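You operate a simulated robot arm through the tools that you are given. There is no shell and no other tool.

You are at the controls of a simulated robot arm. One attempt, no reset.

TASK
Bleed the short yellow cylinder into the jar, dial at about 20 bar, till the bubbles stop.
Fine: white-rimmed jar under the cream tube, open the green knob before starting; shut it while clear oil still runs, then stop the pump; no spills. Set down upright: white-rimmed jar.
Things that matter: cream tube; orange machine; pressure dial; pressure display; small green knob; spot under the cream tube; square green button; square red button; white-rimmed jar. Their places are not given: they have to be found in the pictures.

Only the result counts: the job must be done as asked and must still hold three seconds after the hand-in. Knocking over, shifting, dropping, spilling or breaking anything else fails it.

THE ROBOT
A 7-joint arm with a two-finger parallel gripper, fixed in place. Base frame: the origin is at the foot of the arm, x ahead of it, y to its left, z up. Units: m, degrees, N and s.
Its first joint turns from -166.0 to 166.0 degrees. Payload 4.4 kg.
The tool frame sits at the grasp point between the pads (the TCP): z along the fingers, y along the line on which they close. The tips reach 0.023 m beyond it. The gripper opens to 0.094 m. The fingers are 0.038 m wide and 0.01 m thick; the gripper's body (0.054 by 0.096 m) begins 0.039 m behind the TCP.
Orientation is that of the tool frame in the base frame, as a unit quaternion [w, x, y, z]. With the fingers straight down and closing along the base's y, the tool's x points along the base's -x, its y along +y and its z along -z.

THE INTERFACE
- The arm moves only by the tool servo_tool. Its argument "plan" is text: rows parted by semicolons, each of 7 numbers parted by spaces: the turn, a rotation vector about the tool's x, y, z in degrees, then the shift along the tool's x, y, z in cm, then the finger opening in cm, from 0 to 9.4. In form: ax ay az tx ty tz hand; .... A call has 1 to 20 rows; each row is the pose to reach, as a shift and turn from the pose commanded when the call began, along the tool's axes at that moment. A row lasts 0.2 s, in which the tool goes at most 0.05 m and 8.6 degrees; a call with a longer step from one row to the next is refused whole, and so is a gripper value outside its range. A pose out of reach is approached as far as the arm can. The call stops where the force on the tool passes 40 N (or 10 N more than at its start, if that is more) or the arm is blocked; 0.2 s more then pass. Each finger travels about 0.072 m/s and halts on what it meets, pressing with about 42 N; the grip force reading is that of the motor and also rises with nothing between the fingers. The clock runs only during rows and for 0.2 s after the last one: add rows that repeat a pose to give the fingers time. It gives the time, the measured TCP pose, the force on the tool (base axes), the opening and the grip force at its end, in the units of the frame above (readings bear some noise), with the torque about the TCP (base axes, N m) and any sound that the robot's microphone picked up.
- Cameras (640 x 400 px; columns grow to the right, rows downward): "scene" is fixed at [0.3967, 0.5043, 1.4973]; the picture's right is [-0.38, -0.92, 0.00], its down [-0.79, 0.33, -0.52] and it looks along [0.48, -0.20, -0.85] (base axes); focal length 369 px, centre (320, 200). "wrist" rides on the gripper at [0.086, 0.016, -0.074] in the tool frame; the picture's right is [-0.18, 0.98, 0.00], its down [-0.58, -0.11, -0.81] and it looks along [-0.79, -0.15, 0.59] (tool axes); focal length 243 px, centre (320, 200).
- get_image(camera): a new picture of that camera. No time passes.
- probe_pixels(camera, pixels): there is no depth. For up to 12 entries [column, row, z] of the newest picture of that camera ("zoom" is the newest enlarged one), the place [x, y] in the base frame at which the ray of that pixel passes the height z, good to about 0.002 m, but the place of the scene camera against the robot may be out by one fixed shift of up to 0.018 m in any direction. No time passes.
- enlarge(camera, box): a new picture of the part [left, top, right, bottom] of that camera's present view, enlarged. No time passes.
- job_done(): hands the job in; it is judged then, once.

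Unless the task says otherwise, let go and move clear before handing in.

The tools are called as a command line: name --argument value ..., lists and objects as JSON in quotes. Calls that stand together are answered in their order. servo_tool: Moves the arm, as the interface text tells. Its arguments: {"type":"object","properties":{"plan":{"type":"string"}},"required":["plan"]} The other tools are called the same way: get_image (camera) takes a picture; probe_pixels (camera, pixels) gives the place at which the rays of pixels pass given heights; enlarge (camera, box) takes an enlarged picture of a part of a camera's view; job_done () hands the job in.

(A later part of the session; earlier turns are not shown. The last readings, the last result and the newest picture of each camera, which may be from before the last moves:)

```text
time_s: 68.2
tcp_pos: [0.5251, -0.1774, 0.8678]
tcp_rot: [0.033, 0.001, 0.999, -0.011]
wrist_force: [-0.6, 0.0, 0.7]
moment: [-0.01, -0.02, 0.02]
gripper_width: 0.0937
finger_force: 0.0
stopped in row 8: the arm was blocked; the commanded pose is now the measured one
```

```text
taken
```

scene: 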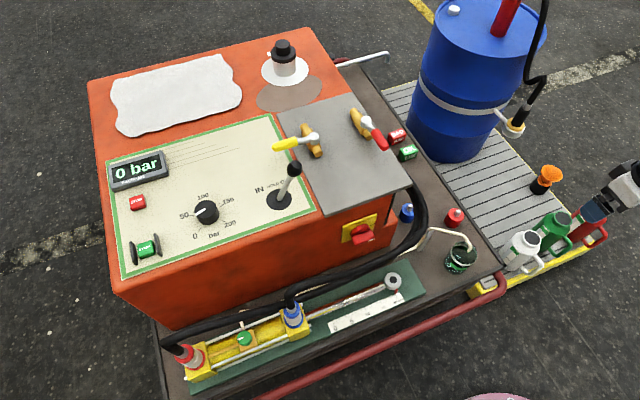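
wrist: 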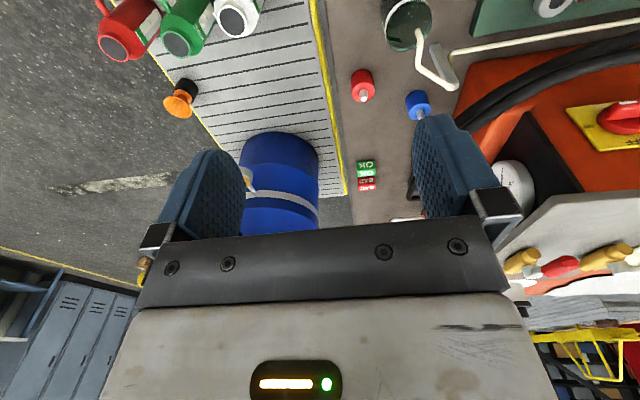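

Nothing was touched; this is probably a joint limit of the arm's current configuration. I'll move toward y=0 and higher, then square up.

servo_tool --plan "0 0 0 0.5 4 -2 9.4; 0 0 0 1 8 -4 9.4; 0 0 0 1.5 12 -6 9.4; 0 1 0 2 16 -8 9.4; 0 2 0 2 20 -8 9.4; 0 3.8 0 2 24 -8 9.4; 0 3.8 0 2 28 -8 9.4; 0 3.8 0 2 32 -8 9.4; 0 3.8 0 2 32 -8 9.4"

```text
time_s: 70.2
tcp_pos: [0.5011, 0.1445, 0.9374]
tcp_rot: [0.0, 0.001, 1.0, -0.011]
wrist_force: [-0.9, 1.0, 0.5]
moment: [0.02, 0.04, 0.0]
gripper_width: 0.0942
finger_force: 0.2
```

Squared up. I'll move to a viewing position in front of the green knob, at about (0.50, 0.58, 0.75).

servo_tool --plan "-1.26 0 0 0 3.7 1.5 9.4; -1.26 0 0 0 7.4 3 9.4; -1.26 0 0 0 11.1 4.6 9.4; -1.26 0 0 0 14.8 6.2 9.4; -1.26 0 0 0 18.5 7.8 9.4; -1.26 0 0 0 22.2 9.4 9.4; -1.26 0 0 0 25.9 11 9.4; -1.26 0 0 0 29.6 12.6 9.4; -1.26 0 0 0 33.3 14.2 9.4; -1.26 0 0 0 37 15.8 9.4; -1.26 0 0 0 40.5 17.4 9.4; -1.26 0 0 0 43.5 18.7 9.4; -1.26 0 0 0 43.5 18.7 9.4; -1.26 0 0 0 43.5 18.7 9.4"

get_image --camera "wrist"

enlarge --camera "wrist" --box '[240, 90, 400, 190]'

get_image --camera "scene"

```text
time_s: 73.2
tcp_pos: [0.5006, 0.5737, 0.7414]
tcp_rot: [-0.001, 0.002, 1.0, -0.001]
wrist_force: [-0.5, -0.7, 0.6]
moment: [0.0, 0.02, 0.03]
gripper_width: 0.0939
finger_force: 0.1
```

```text
taken
```

wrist: 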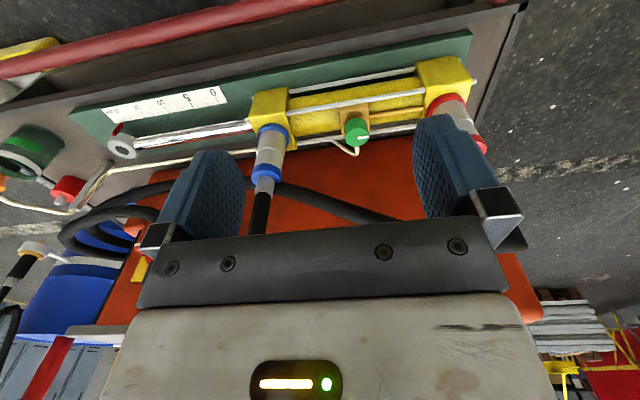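

```text
4.00 times, centred on (320, 140) of wrist
```

zoom: 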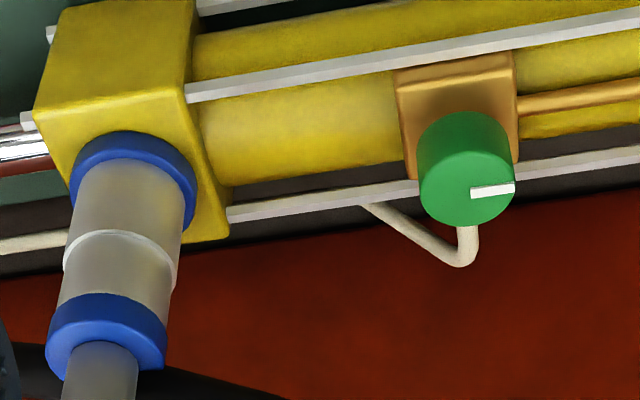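

```text
taken
```

scene: 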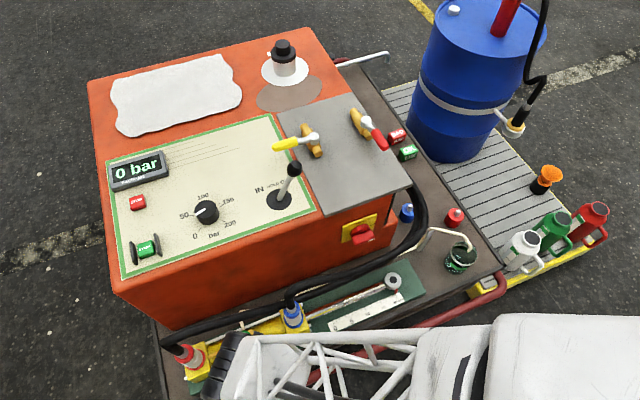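

The green knob has a white pointer aimed along +y, and a black hose runs behind it near (300–390,190–220). I'll look closer at that hose and the knob for clearance.

enlarge --camera "wrist" --box '[240, 130, 420, 240]'

enlarge --camera "wrist" --box '[325, 105, 389, 150]'

```text
3.56 times, centred on (330, 185) of wrist
```

zoom: 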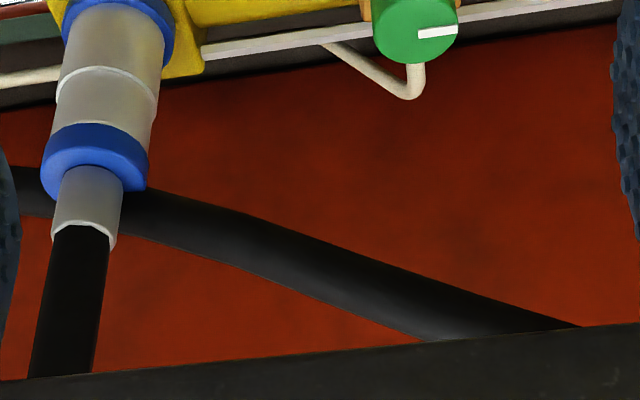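

```text
8.89 times, centred on (357, 128) of wrist
```

zoom: 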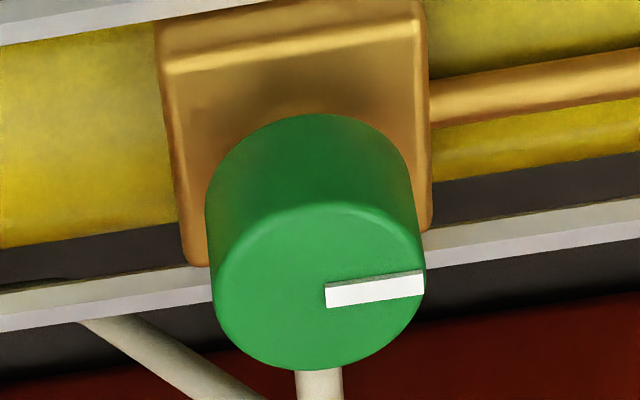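

The knob axis is at (0.641, 0.5995), z 0.520–0.543, about 3.4 cm across. A hose crosses above it at z≈0.655, so I need a strongly tilted (60°) grip from the robot side. I'll yaw and then tilt, in front of the cylinder.

servo_tool --plan "0 0 6.5 0 2 2 5.5; 0 0 13 0 4 4 5.5; 0 0 19.5 0 6 6 5.5; 0 0 25 0 7.5 7 5.5; 0 0 25 0 7.5 7 5.5"

servo_tool --plan "0 -8 0 0 0 0 5.5; 0 -16 0 0 0 0 5.5; 0 -24 0 0 0 0 5.5; 0 -32 0 0 0 0 5.5; 0 -40 0 0 0 0 5.5; 0 -48 0 0 0 0 5.5; 0 -55 0 0 0 0 5.5; 0 -60 0 0 0 0 5.5; 0 -60 0 0 0 0 5.5; 0 -60 0 0 0 0 5.5"

get_image --camera "scene"

get_image --camera "wrist"

```text
time_s: 74.3
tcp_pos: [0.5007, 0.6506, 0.6726]
tcp_rot: [-0.001, 0.218, 0.976, 0.001]
wrist_force: [-0.6, 0.8, -0.5]
moment: [0.02, 0.0, -0.01]
gripper_width: 0.055
finger_force: 0.1
```

```text
time_s: 76.5
tcp_pos: [0.5015, 0.65, 0.6735]
tcp_rot: [0.488, 0.188, 0.845, -0.108]
wrist_force: [-0.1, 0.5, 0.1]
moment: [0.0, -0.01, 0.0]
gripper_width: 0.0549
finger_force: 0.1
```

```text
taken
```

scene: 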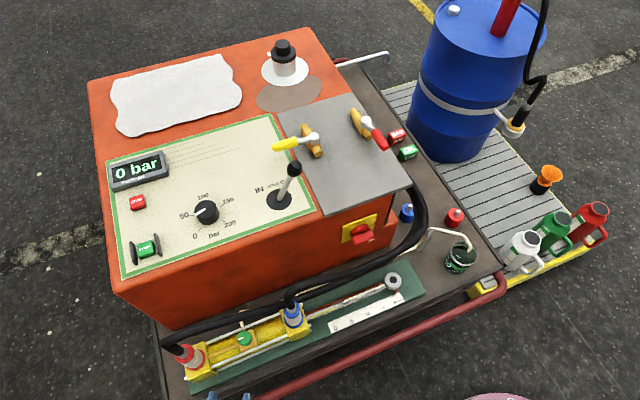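

```text
taken
```

wrist: 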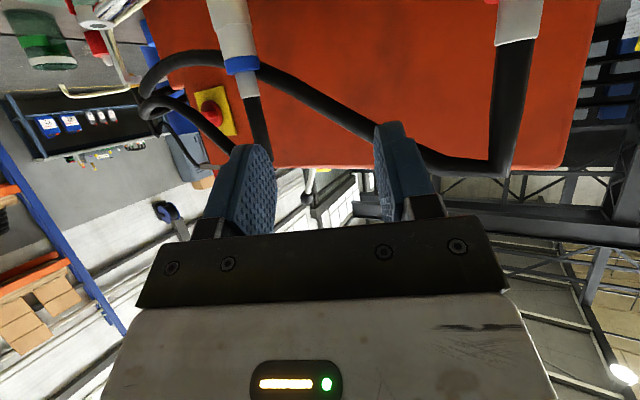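

Tilted 60° with yaw −25° as planned. I'll line up with the knob and advance to about 5 cm from it, then check.

servo_tool --plan "0 0 0 1.6 0.7 3.2 5.5; 0 0 0 3.3 1.33 6.4 5.5; 0 0 0 3.3 1.33 9 5.5; 0 0 0 3.3 1.33 11.5 5.5; 0 0 0 3.3 1.33 13.4 5.5; 0 0 0 3.3 1.33 13.4 5.5; 0 0 0 3.3 1.33 13.4 5.5"

get_image --camera "wrist"

enlarge --camera "scene" --box '[160, 290, 320, 400]'

```text
time_s: 78.2
tcp_pos: [0.5948, 0.6193, 0.5778]
tcp_rot: [0.488, 0.188, 0.846, -0.108]
wrist_force: [0.2, 0.2, 1.0]
moment: [-0.01, 0.01, 0.0]
gripper_width: 0.0549
finger_force: 0.1
```

```text
taken
```

wrist: 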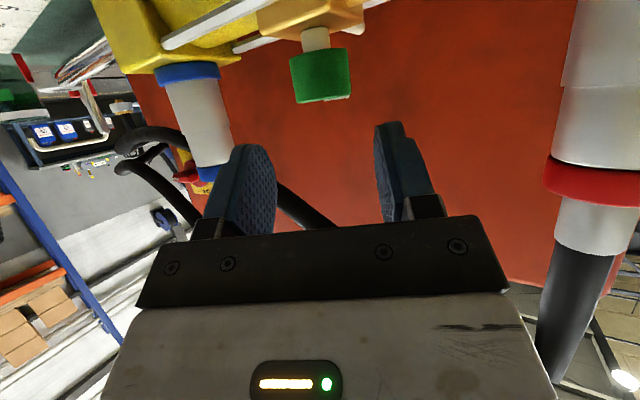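

```text
3.64 times, centred on (240, 345) of scene
```

zoom: 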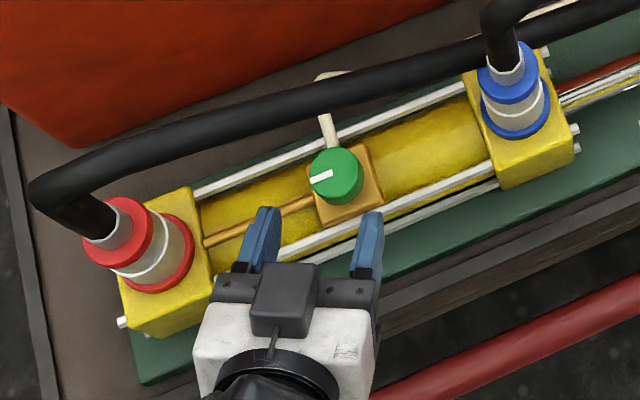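

Knob and fingers line up, with the knob about 3 mm to +y of the hand centre. I'll advance the last 5.3 cm and close on it.

servo_tool --plan "0 0 0 0.1 0.15 1.5 5.5; 0 0 0 0.15 0.3 3 5.5; 0 0 0 0.23 0.3 4.4 5.5; 0 0 0 0.23 0.3 5.35 5.5; 0 0 0 0.23 0.3 5.35 5.5; 0 0 0 0.23 0.3 5.35 5.5"

get_image --camera "wrist"

enlarge --camera "scene" --box '[190, 290, 300, 380]'

```text
time_s: 79.5
tcp_pos: [0.6394, 0.6041, 0.5493]
tcp_rot: [0.487, 0.189, 0.846, -0.109]
wrist_force: [-0.4, -0.1, 0.7]
moment: [-0.03, 0.0, 0.04]
gripper_width: 0.0552
finger_force: 0.1
```

```text
taken
```

wrist: 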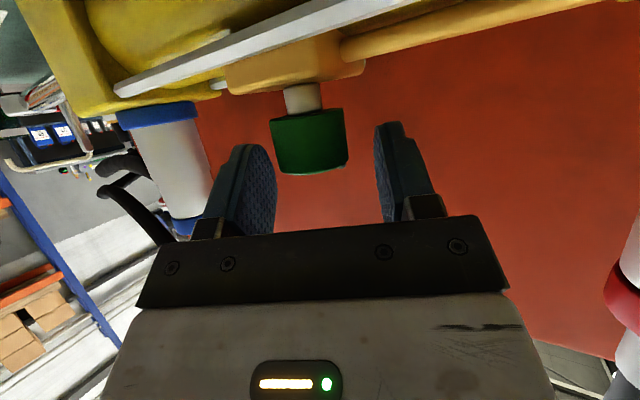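

```text
4.44 times, centred on (245, 335) of scene
```

zoom: 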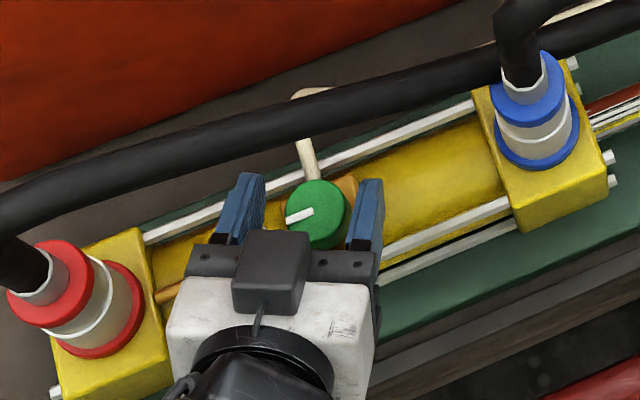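

The knob now sits about 2–3 mm to the −y side of hand centre. I'll shift 2.5 mm and close gently.

servo_tool --plan "0 0 0 0 -0.25 0 5.5; 0 0 0 0 -0.25 0 4.5; 0 0 0 0 -0.25 0 3.7; 0 0 0 0 -0.25 0 3; 0 0 0 0 -0.25 0 3; 0 0 0 0 -0.25 0 3"

get_image --camera "wrist"

enlarge --camera "scene" --box '[190, 290, 300, 380]'

```text
time_s: 81.0
tcp_pos: [0.638, 0.6027, 0.5483]
tcp_rot: [0.488, 0.189, 0.845, -0.109]
wrist_force: [1.9, 0.8, 0.8]
moment: [-0.01, 0.04, -0.01]
gripper_width: 0.033
finger_force: 44.9
```

```text
taken
```

wrist: 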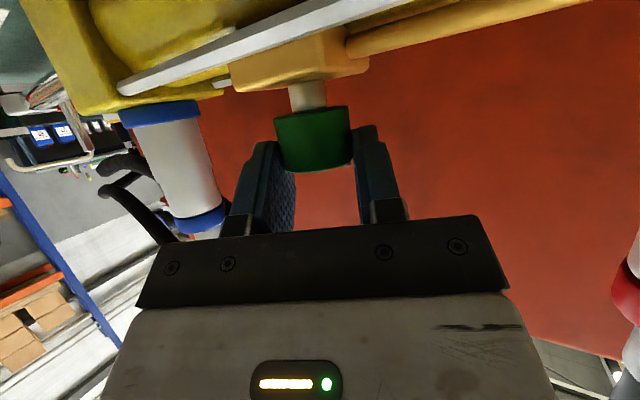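

```text
4.44 times, centred on (245, 335) of scene
```

zoom: 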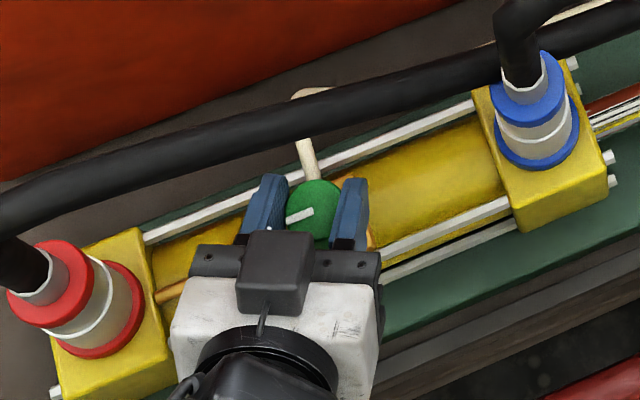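

Firm, centred grip (0.033 m, side force under 2 N). I'll try turning counter-clockwise about the knob's vertical axis, starting with 20°.

servo_tool --plan "-4.33 0 -2.5 0 -0.035 0 3; -8.66 0 -5 0 -0.07 0 3; -13 0 -7.5 -0.01 -0.1 0.01 3; -17.3 0 -10 -0.012 -0.137 0.02 3; -17.3 0 -10 -0.012 -0.137 0.02 3"

enlarge --camera "scene" --box '[190, 290, 300, 380]'

get_image --camera "wrist"

```text
time_s: 82.2
tcp_pos: [0.6374, 0.6008, 0.5499]
tcp_rot: [0.499, 0.039, 0.865, -0.023]
wrist_force: [31.3, -4.4, -3.0]
moment: [-0.26, -1.08, -0.05]
gripper_width: 0.0333
finger_force: 45.0
```

```text
4.44 times, centred on (245, 335) of scene
```

zoom: 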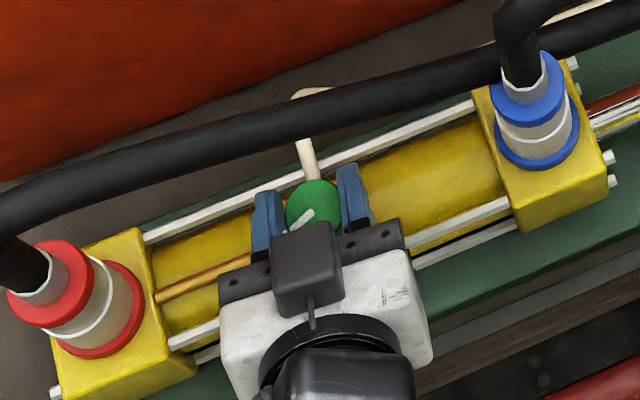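

```text
taken
```

wrist: 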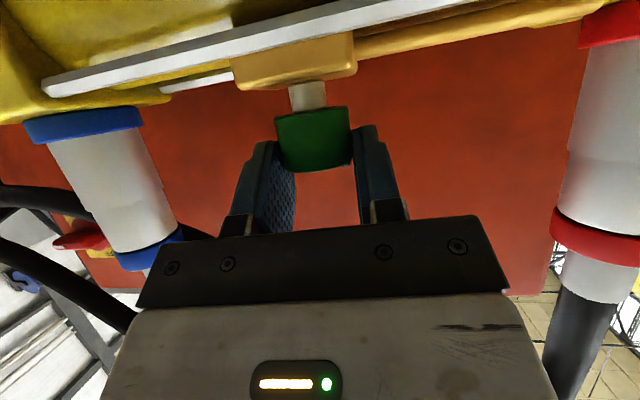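

The pointer turned with the hand, so counter-clockwise works. There's 31 N of side load in +x, so I'll shift about 1 mm along +e and continue another 20°.

servo_tool --plan "0 0 0 -0.05 0 0.087 3; -4.33 0 -2.5 -0.05 -0.03 0.087 3; -8.66 0 -5 -0.05 -0.06 0.09 3; -13 0 -7.5 -0.05 -0.08 0.1 3; -17.3 0 -10 -0.06 -0.1 0.1 3; -17.3 0 -10 -0.06 -0.1 0.1 3"

enlarge --camera "scene" --box '[190, 290, 300, 380]'

```text
time_s: 83.2
tcp_pos: [0.6384, 0.599, 0.5494]
tcp_rot: [0.498, -0.066, 0.864, 0.038]
wrist_force: [-3.3, -15.9, 17.2]
moment: [-0.35, 0.5, -0.11]
gripper_width: 0.0333
finger_force: 45.4
stopped in row 5: the force on the tool passed its limit at 44 N (the readings are from after the stop); the commanded pose is now the measured one
```

```text
4.44 times, centred on (245, 335) of scene
```

zoom: 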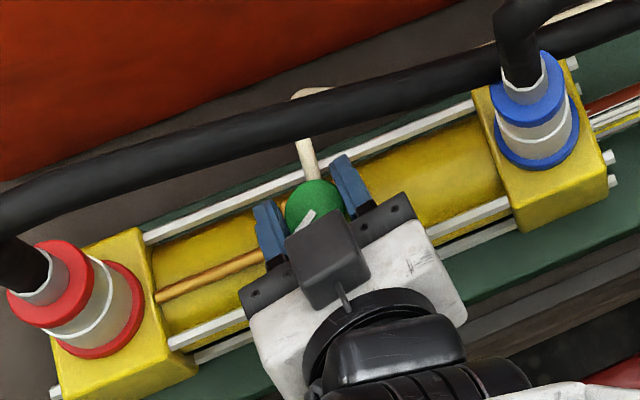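

About 34° so far, with residual force toward −y and up. I'll ease in that direction and continue.

servo_tool --plan "-4.33 0 -2.5 -0.043 -0.06 -0.025 3; -8.66 0 -5 -0.043 -0.08 -0.025 3; -13 0 -7.5 -0.05 -0.1 -0.02 3; -17.3 0 -10 -0.05 -0.12 -0.02 3; -21.6 0 -12.5 -0.05 -0.14 -0.02 3"

enlarge --camera "scene" --box '[190, 290, 300, 380]'

```text
time_s: 84.4
tcp_pos: [0.6392, 0.5968, 0.5493]
tcp_rot: [0.478, -0.248, 0.83, 0.143]
wrist_force: [11.2, 0.8, -4.3]
moment: [-0.3, 0.24, -0.03]
gripper_width: 0.0331
finger_force: 45.1
stopped in row 5: the force on the tool passed its limit at 74 N (the readings are from after the stop); the commanded pose is now the measured one
```

```text
4.44 times, centred on (245, 335) of scene
```

zoom: 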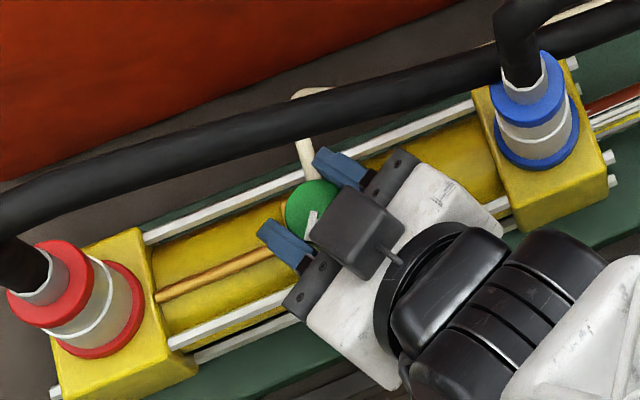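

About 58° turned. From the centring data, the knob axis is really at (0.644, 0.600), about 6 mm ahead of the TCP, which explains the side loads. I'll loosen to 5 cm, swing back 55° around the knob, and regrip.

servo_tool --plan "0 0 0 0 0 0 4; 0 0 0 0 0 0 5; 0 0 0 0 0 0 5; 6.93 0 4 0 0.084 0.005 5; 13.86 0 8 -0.01 0.165 0.02 5; 20.8 0 12 -0.026 0.244 0.045 5; 27.7 0 16 -0.045 0.318 0.08 5; 34.6 0 20 -0.07 0.386 0.12 5; 41.6 0 24 -0.1 0.446 0.17 5; 47.6 0 27.5 -0.13 0.49 0.22 5; 47.6 0 27.5 -0.13 0.49 0.22 5; 47.6 0 27.5 -0.13 0.49 0.22 5"

enlarge --camera "scene" --box '[190, 290, 300, 380]'

get_image --camera "wrist"

```text
time_s: 87.0
tcp_pos: [0.6377, 0.602, 0.5495]
tcp_rot: [0.491, 0.162, 0.851, -0.094]
wrist_force: [0.0, -0.2, -0.9]
moment: [-0.02, 0.02, 0.01]
gripper_width: 0.0502
finger_force: 0.1
```

```text
4.44 times, centred on (245, 335) of scene
```

zoom: 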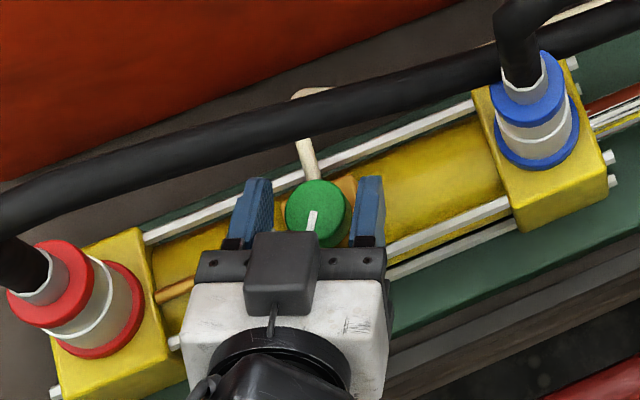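

```text
taken
```

wrist: 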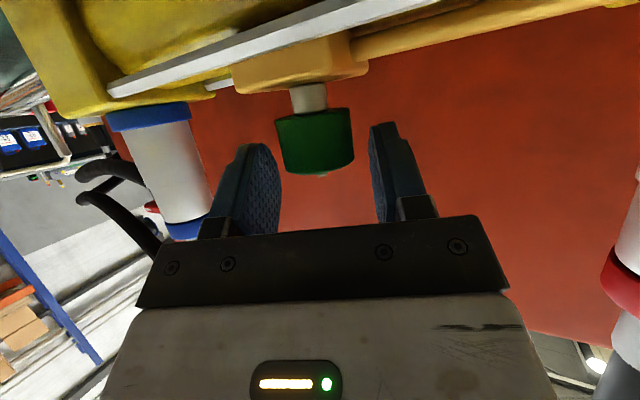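

The pointer now points toward the robot and the knob is centred between the fingers. I'll regrip and turn another 35°, following the corrected arc.

servo_tool --plan "0 0 0 0 0 0 4; 0 0 0 0 0 0 3; 0 0 0 0 0 0 3; 0 0 0 0 0 0 3"

servo_tool --plan "-4.33 0 -2.5 0 -0.05 0 3; -8.66 0 -5 -0.005 -0.1 0.01 3; -13 0 -7.5 -0.01 -0.155 0.018 3; -17.3 0 -10 -0.018 -0.205 0.03 3; -21.65 0 -12.5 -0.028 -0.254 0.05 3; -26 0 -15 -0.04 -0.3 0.07 3; -30.3 0 -17.5 -0.055 -0.344 0.095 3; -30.3 0 -17.5 -0.055 -0.344 0.095 3"

enlarge --camera "scene" --box '[190, 290, 300, 380]'

```text
time_s: 88.0
tcp_pos: [0.6392, 0.6033, 0.5493]
tcp_rot: [0.492, 0.162, 0.85, -0.094]
wrist_force: [3.9, 11.6, -3.0]
moment: [0.59, 0.28, 0.09]
gripper_width: 0.033
finger_force: 44.9
```

```text
time_s: 88.7
tcp_pos: [0.6373, 0.6018, 0.5484]
tcp_rot: [0.497, 0.075, 0.863, -0.042]
wrist_force: [5.5, 7.0, -6.8]
moment: [0.53, 0.51, 0.08]
gripper_width: 0.0331
finger_force: 45.2
stopped in row 3: the force on the tool passed its limit at 45 N (the readings are from after the stop); the commanded pose is now the measured one
```

```text
4.44 times, centred on (245, 335) of scene
```

zoom: 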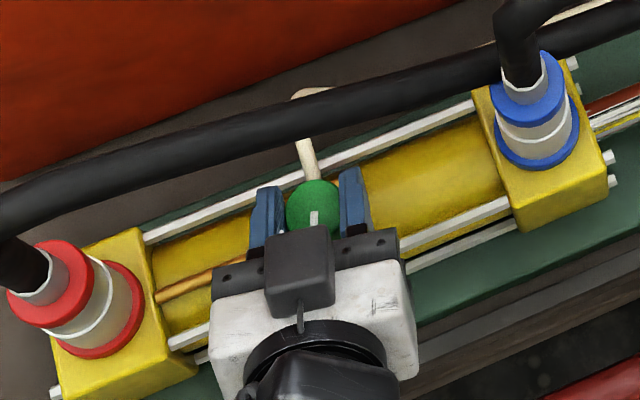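

It moved 12° before side load tripped the stop. The pointer is still following the hand. I'll ease and continue.

servo_tool --plan "-4.33 0 -2.5 0.02 -0.01 0.03 3; -8.66 0 -5 0.015 -0.06 0.04 3; -13 0 -7.5 0.01 -0.11 0.05 3; -17.3 0 -10 0 -0.16 0.06 3; -21.65 0 -12.5 -0.01 -0.21 0.08 3"

enlarge --camera "scene" --box '[190, 290, 300, 380]'

```text
time_s: 89.9
tcp_pos: [0.6378, 0.5994, 0.5501]
tcp_rot: [0.495, -0.114, 0.859, 0.066]
wrist_force: [-0.2, -11.6, -1.6]
moment: [-0.25, 0.04, -0.12]
gripper_width: 0.0348
finger_force: 5.4
```

```text
4.44 times, centred on (245, 335) of scene
```

zoom: 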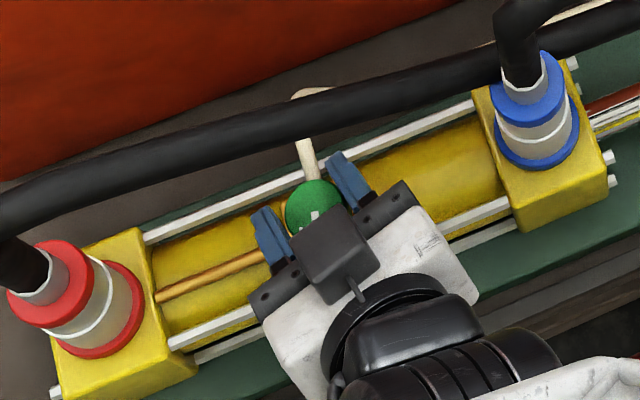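

Finger force dropped to 5 N with width 0.0348, so the grip may have slipped. I'll open, back off along the finger axis, and check the pointer.

servo_tool --plan "0 0 0 0 0 0 4.5; 0 0 0 0 0 0 5.5; 0 0 0 0 0 -1 5.5; 0 0 0 0 0 -3 5.5; 0 0 0 0 0 -6 5.5; 0 0 0 0 0 -9 5.5; 0 0 0 0 0 -9 5.5"

enlarge --camera "scene" --box '[210, 310, 280, 365]'

get_image --camera "wrist"

```text
time_s: 91.5
tcp_pos: [0.5658, 0.5764, 0.5923]
tcp_rot: [0.495, -0.113, 0.859, 0.066]
wrist_force: [0.1, 0.8, -1.5]
moment: [0.0, -0.04, 0.0]
gripper_width: 0.0552
finger_force: 0.0
```

```text
7.27 times, centred on (245, 338) of scene
```

zoom: 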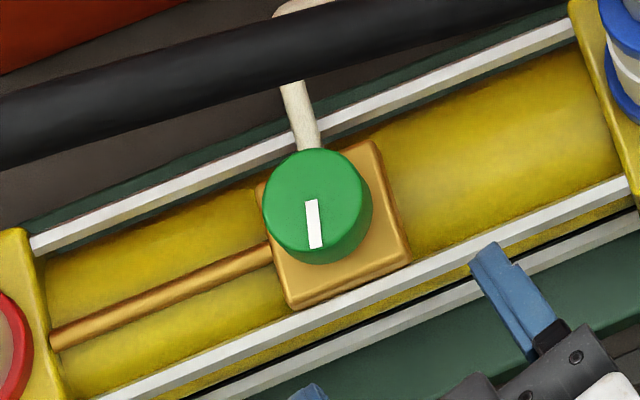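

```text
taken
```

wrist: 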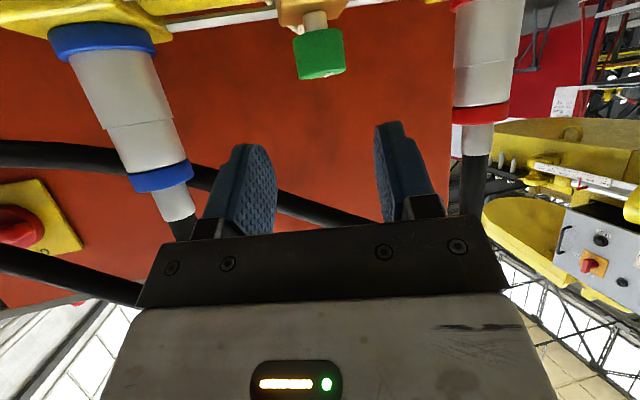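

The pointer has turned about 83° from its start (+y) toward the robot, so the valve should be essentially fully open. Now for START: I'll retreat up and back, then square the hand.

servo_tool --plan "0 0 0 -2.6 0.1 -3.1 5.5; 0 0 0 -6.2 0.3 -5.7 5.5; 0 0 0 -9.8 0.5 -8.3 5.5; 0 0 0 -13.4 0.7 -10.9 5.5; 0 0 0 -17 0.9 -13.5 5.5; 0 0 0 -20.6 1.2 -16.1 5.5; 0 0 0 -23.5 1.4 -19 5.5; 0 0 0 -25.7 1.55 -21.5 5.5; 0 0 0 -25.7 1.55 -21.5 5.5"

servo_tool --plan "0 8 0 0 0 0 3; 0 16 0 0 0 0 1; 0 24 0 0 0 0 0; 0 32 0 0 0 0 0; 0 40 0 0 0 0 0; 0 48 0 0 0 0 0; 0 55 0 0 0 0 0; 0 60 0 0 0 0 0; 0 60 0 0 0 0 0"

get_image --camera "scene"

```text
time_s: 93.5
tcp_pos: [0.505, 0.5771, 0.9257]
tcp_rot: [0.496, -0.113, 0.859, 0.065]
wrist_force: [-0.1, 0.3, 0.1]
moment: [0.02, 0.01, 0.0]
gripper_width: 0.055
finger_force: 0.0
```

```text
time_s: 95.5
tcp_pos: [0.503, 0.5785, 0.9253]
tcp_rot: [-0.001, -0.13, 0.992, 0.0]
wrist_force: [-0.3, 0.9, 0.7]
moment: [0.01, 0.02, 0.03]
gripper_width: 0.0
finger_force: 42.1
```

```text
taken
```

scene: 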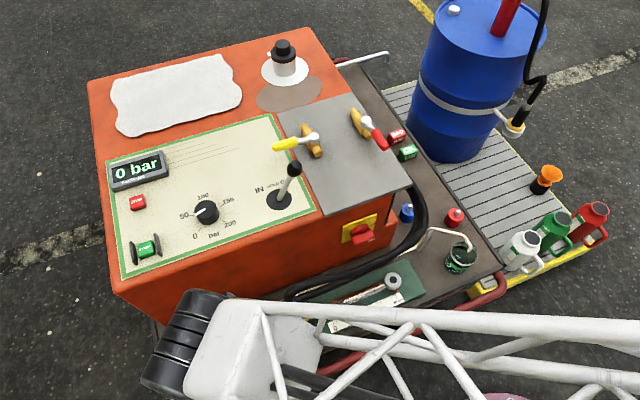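

Hand squared and fingers closed. I'll move above START at about (0.836, 0.715), z≈0.90.

servo_tool --plan "0 0 3 -3.6 0.5 0 0; 0 0 6 -7.2 1 0 0; 0 0 9 -10.8 1.4 0 0; 0 0 12 -14.4 1.9 0 0; 0 0 15 -18 2.3 0 0; 0 0 15 -21.6 2.8 0 0; 0 0 15 -25.2 3.2 0 0; 0 0 15 -28.8 3.7 0.5 0; 0 0 15 -32.4 4.2 1.2 0; 0 0 15 -35.7 4.6 2 0; 0 0 15 -35.7 4.6 2 0; 0 0 15 -35.7 4.6 2 0"

get_image --camera "wrist"

enlarge --camera "scene" --box '[100, 150, 260, 280]'

```text
time_s: 98.1
tcp_pos: [0.8377, 0.716, 0.9058]
tcp_rot: [0.0, 0.0, 1.0, 0.0]
wrist_force: [0.0, 0.2, 0.6]
moment: [0.01, -0.03, -0.01]
gripper_width: 0.0
finger_force: 42.2
```

```text
taken
```

wrist: 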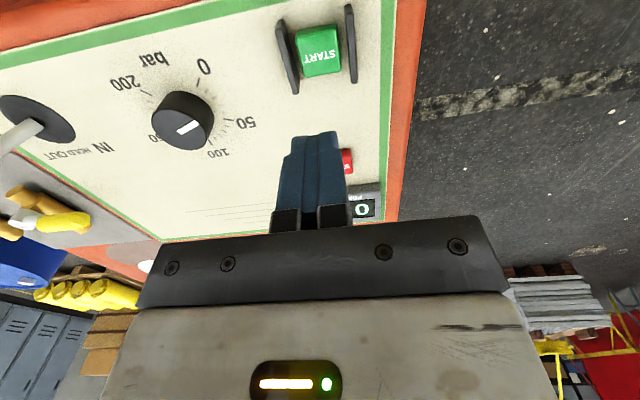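

```text
3.08 times, centred on (180, 215) of scene
```

zoom: 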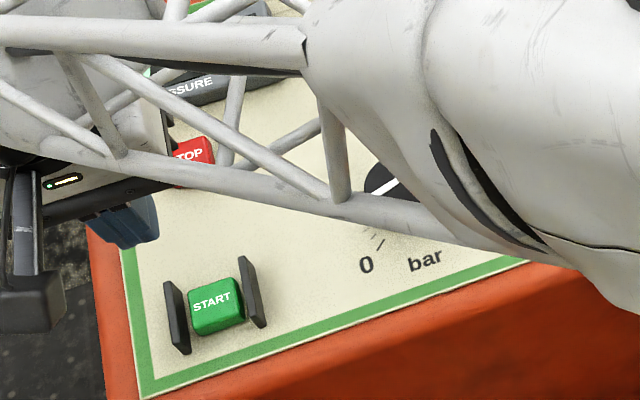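

The TCP is right above START (computed top centre (0.836, 0.7165)), and the closed fingers (2 cm) fit the 3.5 cm gap between the guards. I'll descend to just above it.

servo_tool --plan "0 0 0 0 0 3 0; 0 0 0 0 0 6 0; 0 0 0 0 0 8 0; 0 0 0 0 0 9.2 0; 0 0 0 0 0 9.2 0"

get_image --camera "wrist"

enlarge --camera "scene" --box '[100, 200, 200, 290]'

```text
time_s: 99.3
tcp_pos: [0.8365, 0.7169, 0.8124]
tcp_rot: [0.0, 0.0, 1.0, 0.001]
wrist_force: [-0.2, 0.6, 0.4]
moment: [0.01, 0.02, 0.02]
gripper_width: 0.0
finger_force: 41.7
```

```text
taken
```

wrist: 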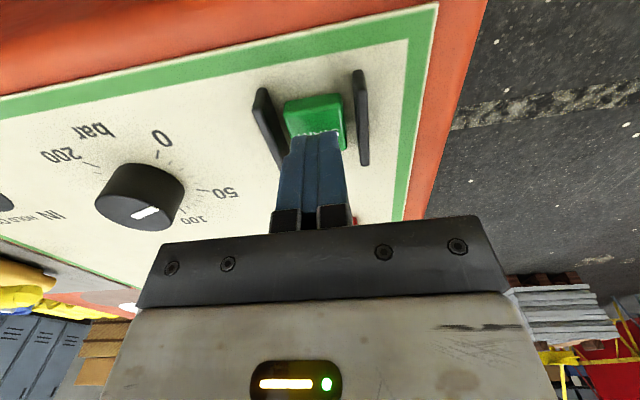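

```text
4.44 times, centred on (150, 245) of scene
```

zoom: 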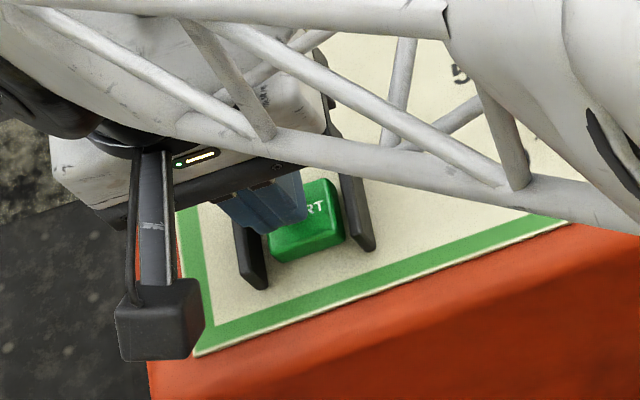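

The fingertips are just above START, between the guards. I'll press down slowly and listen for a sound.

servo_tool --plan "0 0 0 0 0 0.4 0; 0 0 0 0 0 0.8 0; 0 0 0 0 0 1.1 0; 0 0 0 0 0 1.4 0; 0 0 0 0 0 1.6 0"

enlarge --camera "scene" --box '[100, 140, 180, 200]'

```text
time_s: 100.5
tcp_pos: [0.8351, 0.7157, 0.7969]
tcp_rot: [0.0, 0.0, 1.0, 0.001]
wrist_force: [-1.4, -0.5, 2.6]
moment: [0.01, 0.04, 0.02]
gripper_width: 0.0001
finger_force: 42.2
heard: click
```

```text
6.67 times, centred on (140, 170) of scene
```

zoom: 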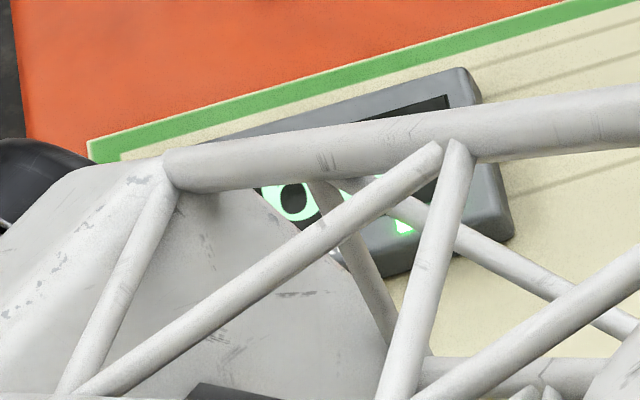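

A click was heard, so START was pressed. I'll raise off and check the display and the tube.

servo_tool --plan "0 0 0 0 0 -3 0; 0 0 0 0 0 -7 0; 0 0 0 0 0 -11 0; 0 0 0 2 0 -13 0"

get_image --camera "scene"

enlarge --camera "scene" --box '[430, 220, 500, 275]'

get_image --camera "wrist"

```text
time_s: 101.5
tcp_pos: [0.8149, 0.7141, 0.9257]
tcp_rot: [0.0, 0.0, 1.0, 0.0]
wrist_force: [-0.3, 0.9, -1.2]
moment: [0.01, 0.02, 0.01]
gripper_width: 0.0
finger_force: 42.2
```

```text
taken
```

scene: 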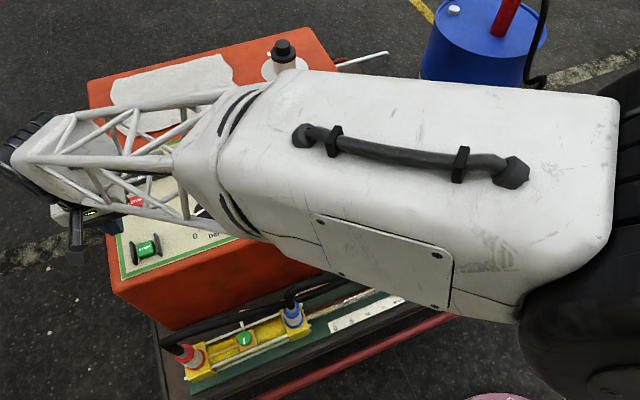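

```text
7.27 times, centred on (465, 248) of scene
```

zoom: 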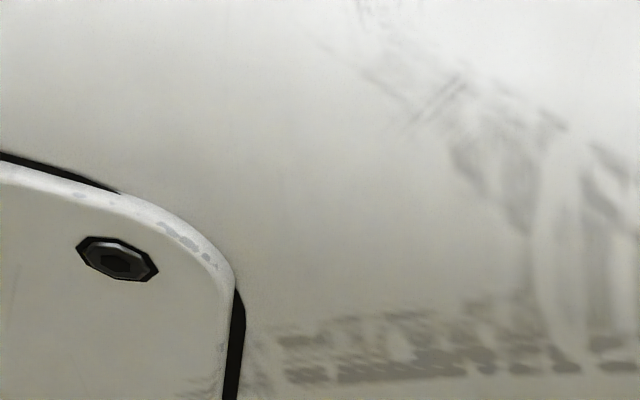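

```text
taken
```

wrist: 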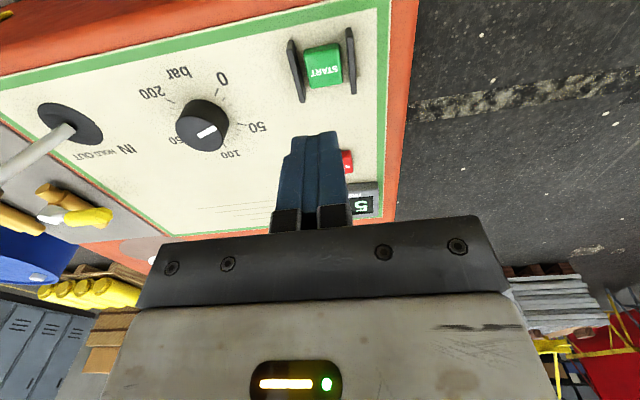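

The display already shows "5…" and is rising. I'll go back toward the green knob now, combining the move with the 30° yaw and 60° tilt for the closing grip.

servo_tool --plan "-1.74 -6.51 -3.02 3.5 -1.82 0.5 5.5; -3.49 -13.02 -6.04 7 -3.64 1 5.5; -5.23 -19.5 -9.07 10.5 -5.47 1.5 5.5; -6.98 -26.04 -12.1 14 -7.3 2 5.5; -8.72 -32.6 -15.1 17.5 -9.1 2.5 5.5; -10.5 -39.1 -18.1 21 -10.9 3 5.5; -12.2 -45.6 -21.2 24.5 -12.8 3.5 5.5; -14 -52.1 -24.2 28 -14.6 4 5.5; -15.7 -58.6 -27.2 31.5 -16.4 4.5 5.5; -15.7 -58.6 -27.2 31.9 -17 8.4 5.5; -15.7 -58.6 -27.2 32.3 -17.5 12.3 5.5; -15.7 -58.6 -27.2 32.7 -18 16.2 5.5; -15.7 -58.6 -27.2 33 -18.4 20 5.5; -15.7 -58.6 -27.2 33 -18.4 20 5.5"

get_image --camera "scene"

enlarge --camera "scene" --box '[430, 220, 500, 275]'

enlarge --camera "scene" --box '[100, 140, 180, 200]'

```text
time_s: 104.5
tcp_pos: [0.4847, 0.5317, 0.7233]
tcp_rot: [0.484, -0.224, 0.836, 0.13]
wrist_force: [-0.1, -0.3, 0.1]
moment: [-0.02, 0.04, -0.02]
gripper_width: 0.0549
finger_force: 0.0
```

```text
taken
```

scene: 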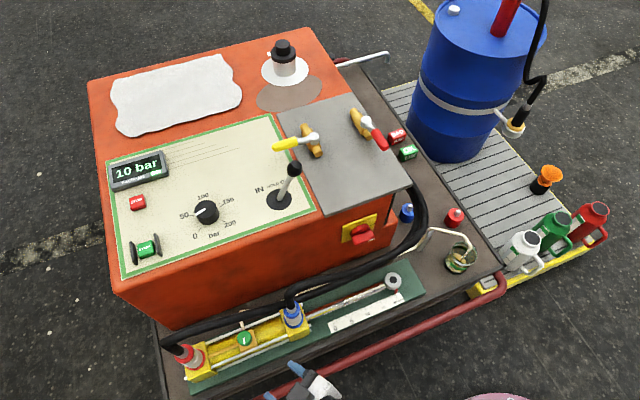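

```text
7.27 times, centred on (465, 248) of scene
```

zoom: 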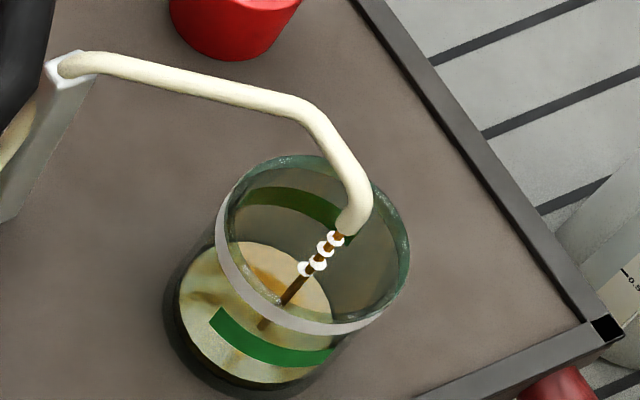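

```text
6.67 times, centred on (140, 170) of scene
```

zoom: 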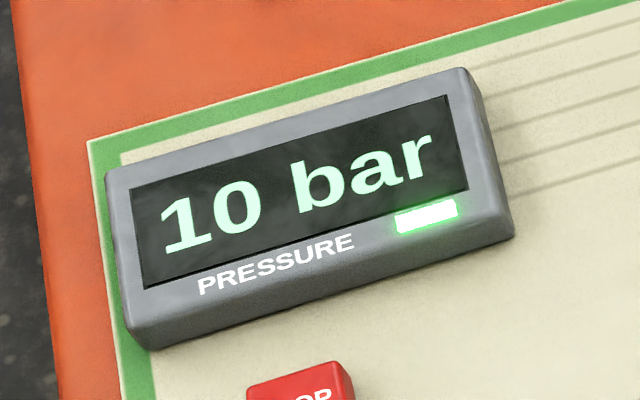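

It's working: 10 bar on the display, and oil with white bubbles falls into the jar's centre. I'll move into the pre-grip position at the knob while bleeding goes on.

servo_tool --plan "0 0 0 1.7 -0.5 3.5 5.5; 0 0 0 3.4 -1 7 5.5; 0 0 0 5.1 -1.5 10.5 5.5; 0 0 0 6.77 -2.06 14.1 5.5; 0 0 0 6.77 -2.06 14.1 5.5"

enlarge --camera "scene" --box '[430, 220, 500, 275]'

get_image --camera "wrist"

enlarge --camera "scene" --box '[190, 290, 300, 380]'

```text
time_s: 105.7
tcp_pos: [0.5741, 0.5611, 0.5938]
tcp_rot: [0.483, -0.224, 0.837, 0.13]
wrist_force: [0.5, 0.1, 0.9]
moment: [0.0, -0.02, 0.01]
gripper_width: 0.055
finger_force: 0.0
```

```text
7.27 times, centred on (465, 248) of scene
```

zoom: 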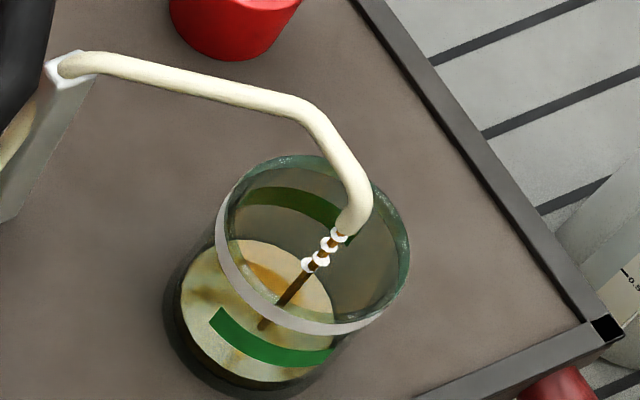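

```text
taken
```

wrist: 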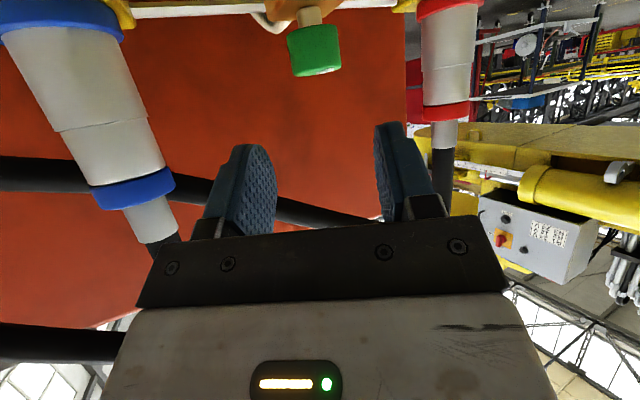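

```text
4.44 times, centred on (245, 335) of scene
```

zoom: 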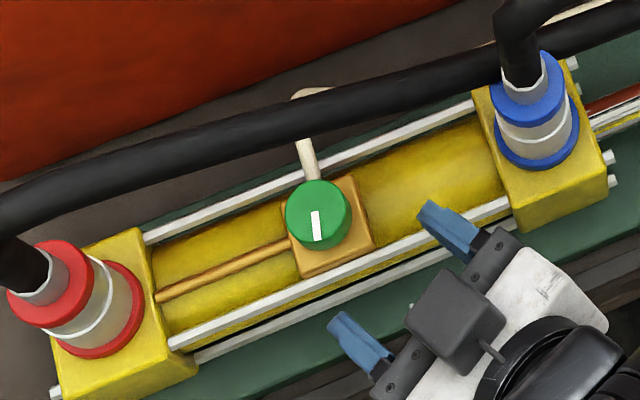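

Bubbles are still coming and the jar level is rising slowly. I'll advance so the open fingers straddle the knob, ready to close it.

servo_tool --plan "0 0 0 0.05 -0.05 2.5 5.5; 0 0 0 0.1 -0.1 5 5.5; 0 0 0 0.16 -0.14 7.3 5.5; 0 0 0 0.16 -0.14 8.6 5.5; 0 0 0 0.16 -0.14 8.6 5.5"

enlarge --camera "scene" --box '[430, 220, 500, 275]'

get_image --camera "wrist"

enlarge --camera "scene" --box '[190, 290, 300, 380]'

```text
time_s: 106.9
tcp_pos: [0.6391, 0.5948, 0.5509]
tcp_rot: [0.482, -0.224, 0.837, 0.13]
wrist_force: [0.1, -0.2, 0.3]
moment: [0.03, 0.01, -0.01]
gripper_width: 0.0549
finger_force: 0.0
```

```text
7.27 times, centred on (465, 248) of scene
```

zoom: 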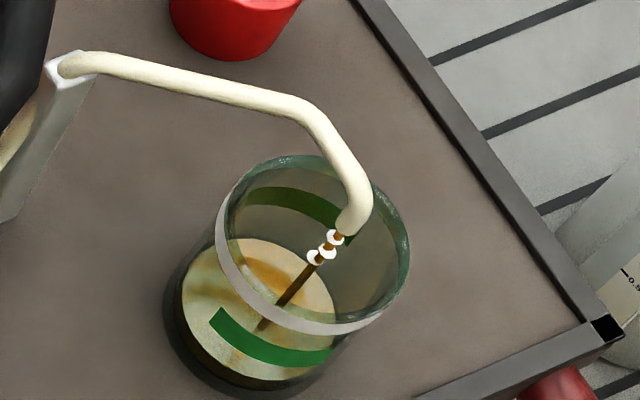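

```text
taken
```

wrist: 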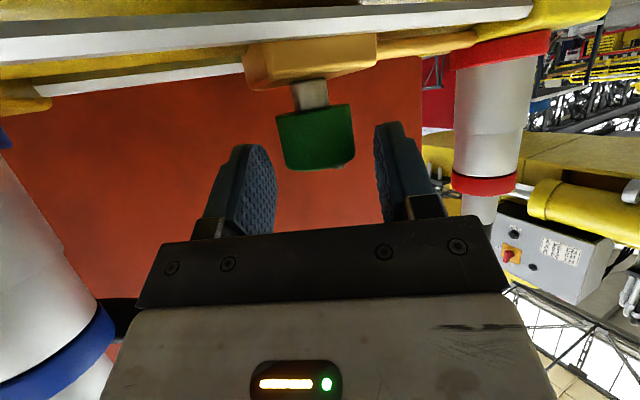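

```text
4.44 times, centred on (245, 335) of scene
```

zoom: 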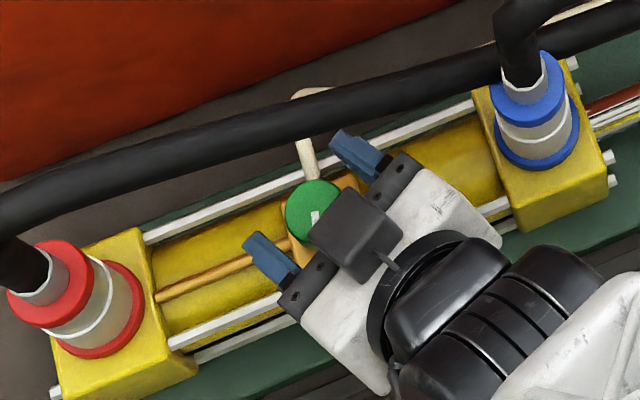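

Bubbles are thinning (now 3) and the knob is centred at u≈315. I'll close the grip on the knob and wait.

servo_tool --plan "0 0 0 0 0 0 4.5; 0 0 0 0 0 0 3.6; 0 0 0 0 0 0 3; 0 0 0 0 0 0 3; 0 0 0 0 0 0 3"

enlarge --camera "scene" --box '[430, 220, 500, 275]'

```text
time_s: 108.1
tcp_pos: [0.6385, 0.5956, 0.5512]
tcp_rot: [0.483, -0.224, 0.837, 0.13]
wrist_force: [-4.8, 9.9, -0.5]
moment: [0.26, 0.14, 0.04]
gripper_width: 0.0351
finger_force: 6.0
```

```text
7.27 times, centred on (465, 248) of scene
```

zoom: 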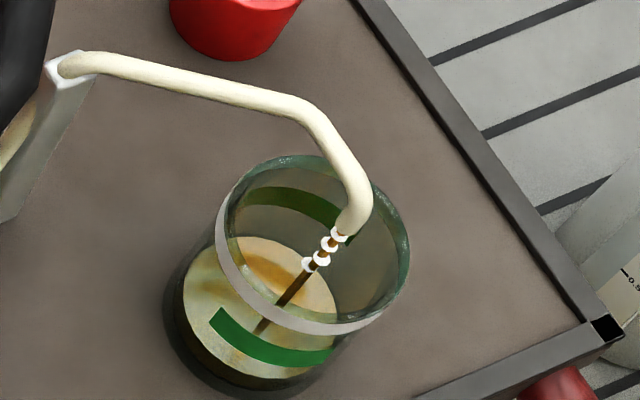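

The knob pushes toward +y with one finger not yet in contact. I'll shift 1 mm to +y to complete the grip, and keep waiting.

servo_tool --plan "0 0 0 0 0.08 0 3; 0 0 0 0 0.12 0 3; 0 0 0 0 0.12 0 3; 0 0 0 0 0.12 0 3"

enlarge --camera "scene" --box '[430, 220, 500, 275]'

```text
time_s: 109.1
tcp_pos: [0.6361, 0.5941, 0.5512]
tcp_rot: [0.484, -0.224, 0.836, 0.13]
wrist_force: [1.2, 2.5, 1.6]
moment: [0.08, -0.11, 0.01]
gripper_width: 0.0333
finger_force: 45.3
```

```text
7.27 times, centred on (465, 248) of scene
```

zoom: 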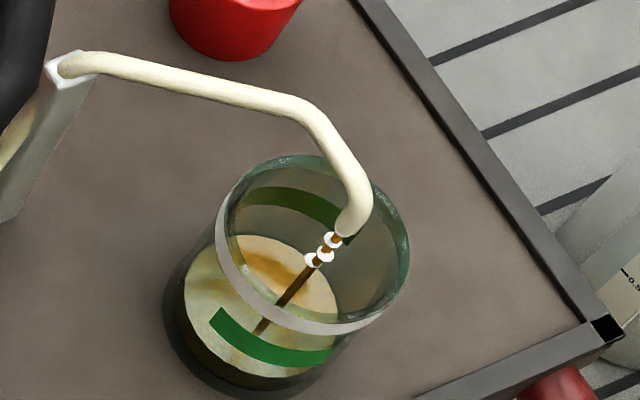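

Firm grip now (45 N, low side load). 3 bubbles remain visible, so I'll wait 2 s.

servo_tool --plan "0 0 0 0 0 0 3; 0 0 0 0 0 0 3; 0 0 0 0 0 0 3; 0 0 0 0 0 0 3; 0 0 0 0 0 0 3; 0 0 0 0 0 0 3; 0 0 0 0 0 0 3; 0 0 0 0 0 0 3; 0 0 0 0 0 0 3"

enlarge --camera "scene" --box '[430, 220, 500, 275]'

enlarge --camera "scene" --box '[100, 140, 180, 200]'

```text
time_s: 111.1
tcp_pos: [0.6361, 0.5958, 0.5504]
tcp_rot: [0.484, -0.224, 0.836, 0.13]
wrist_force: [9.3, -7.9, 4.7]
moment: [-0.16, -0.28, -0.11]
gripper_width: 0.0334
finger_force: 45.0
```

```text
7.27 times, centred on (465, 248) of scene
```

zoom: 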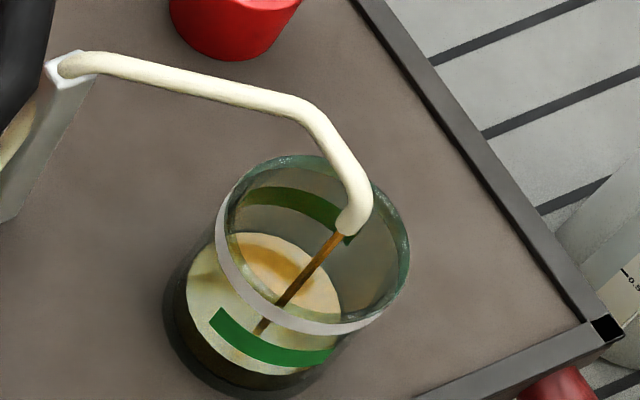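

```text
6.67 times, centred on (140, 170) of scene
```

zoom: 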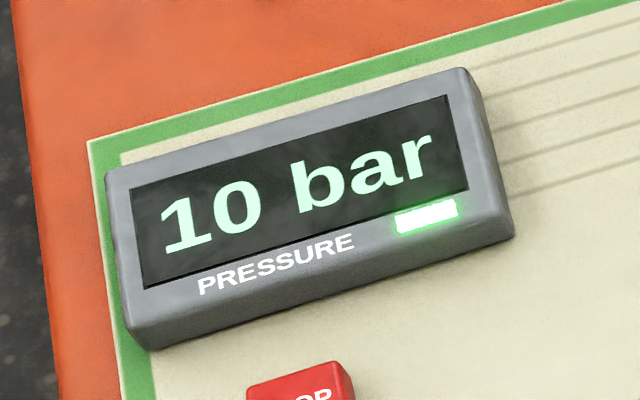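

The stream is now clear with no bubbles. I'll wait briefly to confirm it stays clear.

servo_tool --plan "0 0 0 0 0 0 3; 0 0 0 0 0 0 3; 0 0 0 0 0 0 3"

enlarge --camera "scene" --box '[430, 220, 500, 275]'

```text
time_s: 111.9
tcp_pos: [0.6369, 0.5957, 0.5507]
tcp_rot: [0.484, -0.225, 0.836, 0.131]
wrist_force: [11.5, -8.9, 3.9]
moment: [-0.21, -0.38, -0.13]
gripper_width: 0.0334
finger_force: 45.1
```

```text
7.27 times, centred on (465, 248) of scene
```

zoom: 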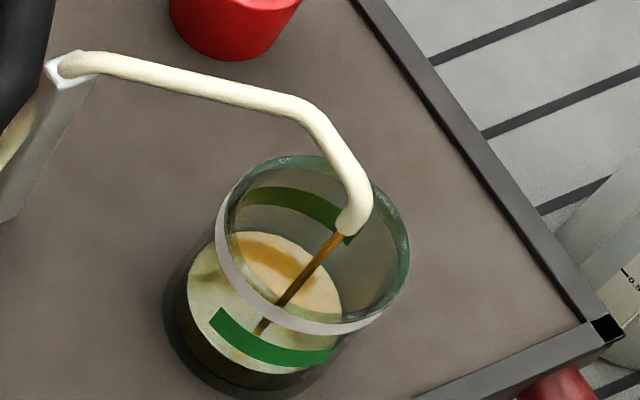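

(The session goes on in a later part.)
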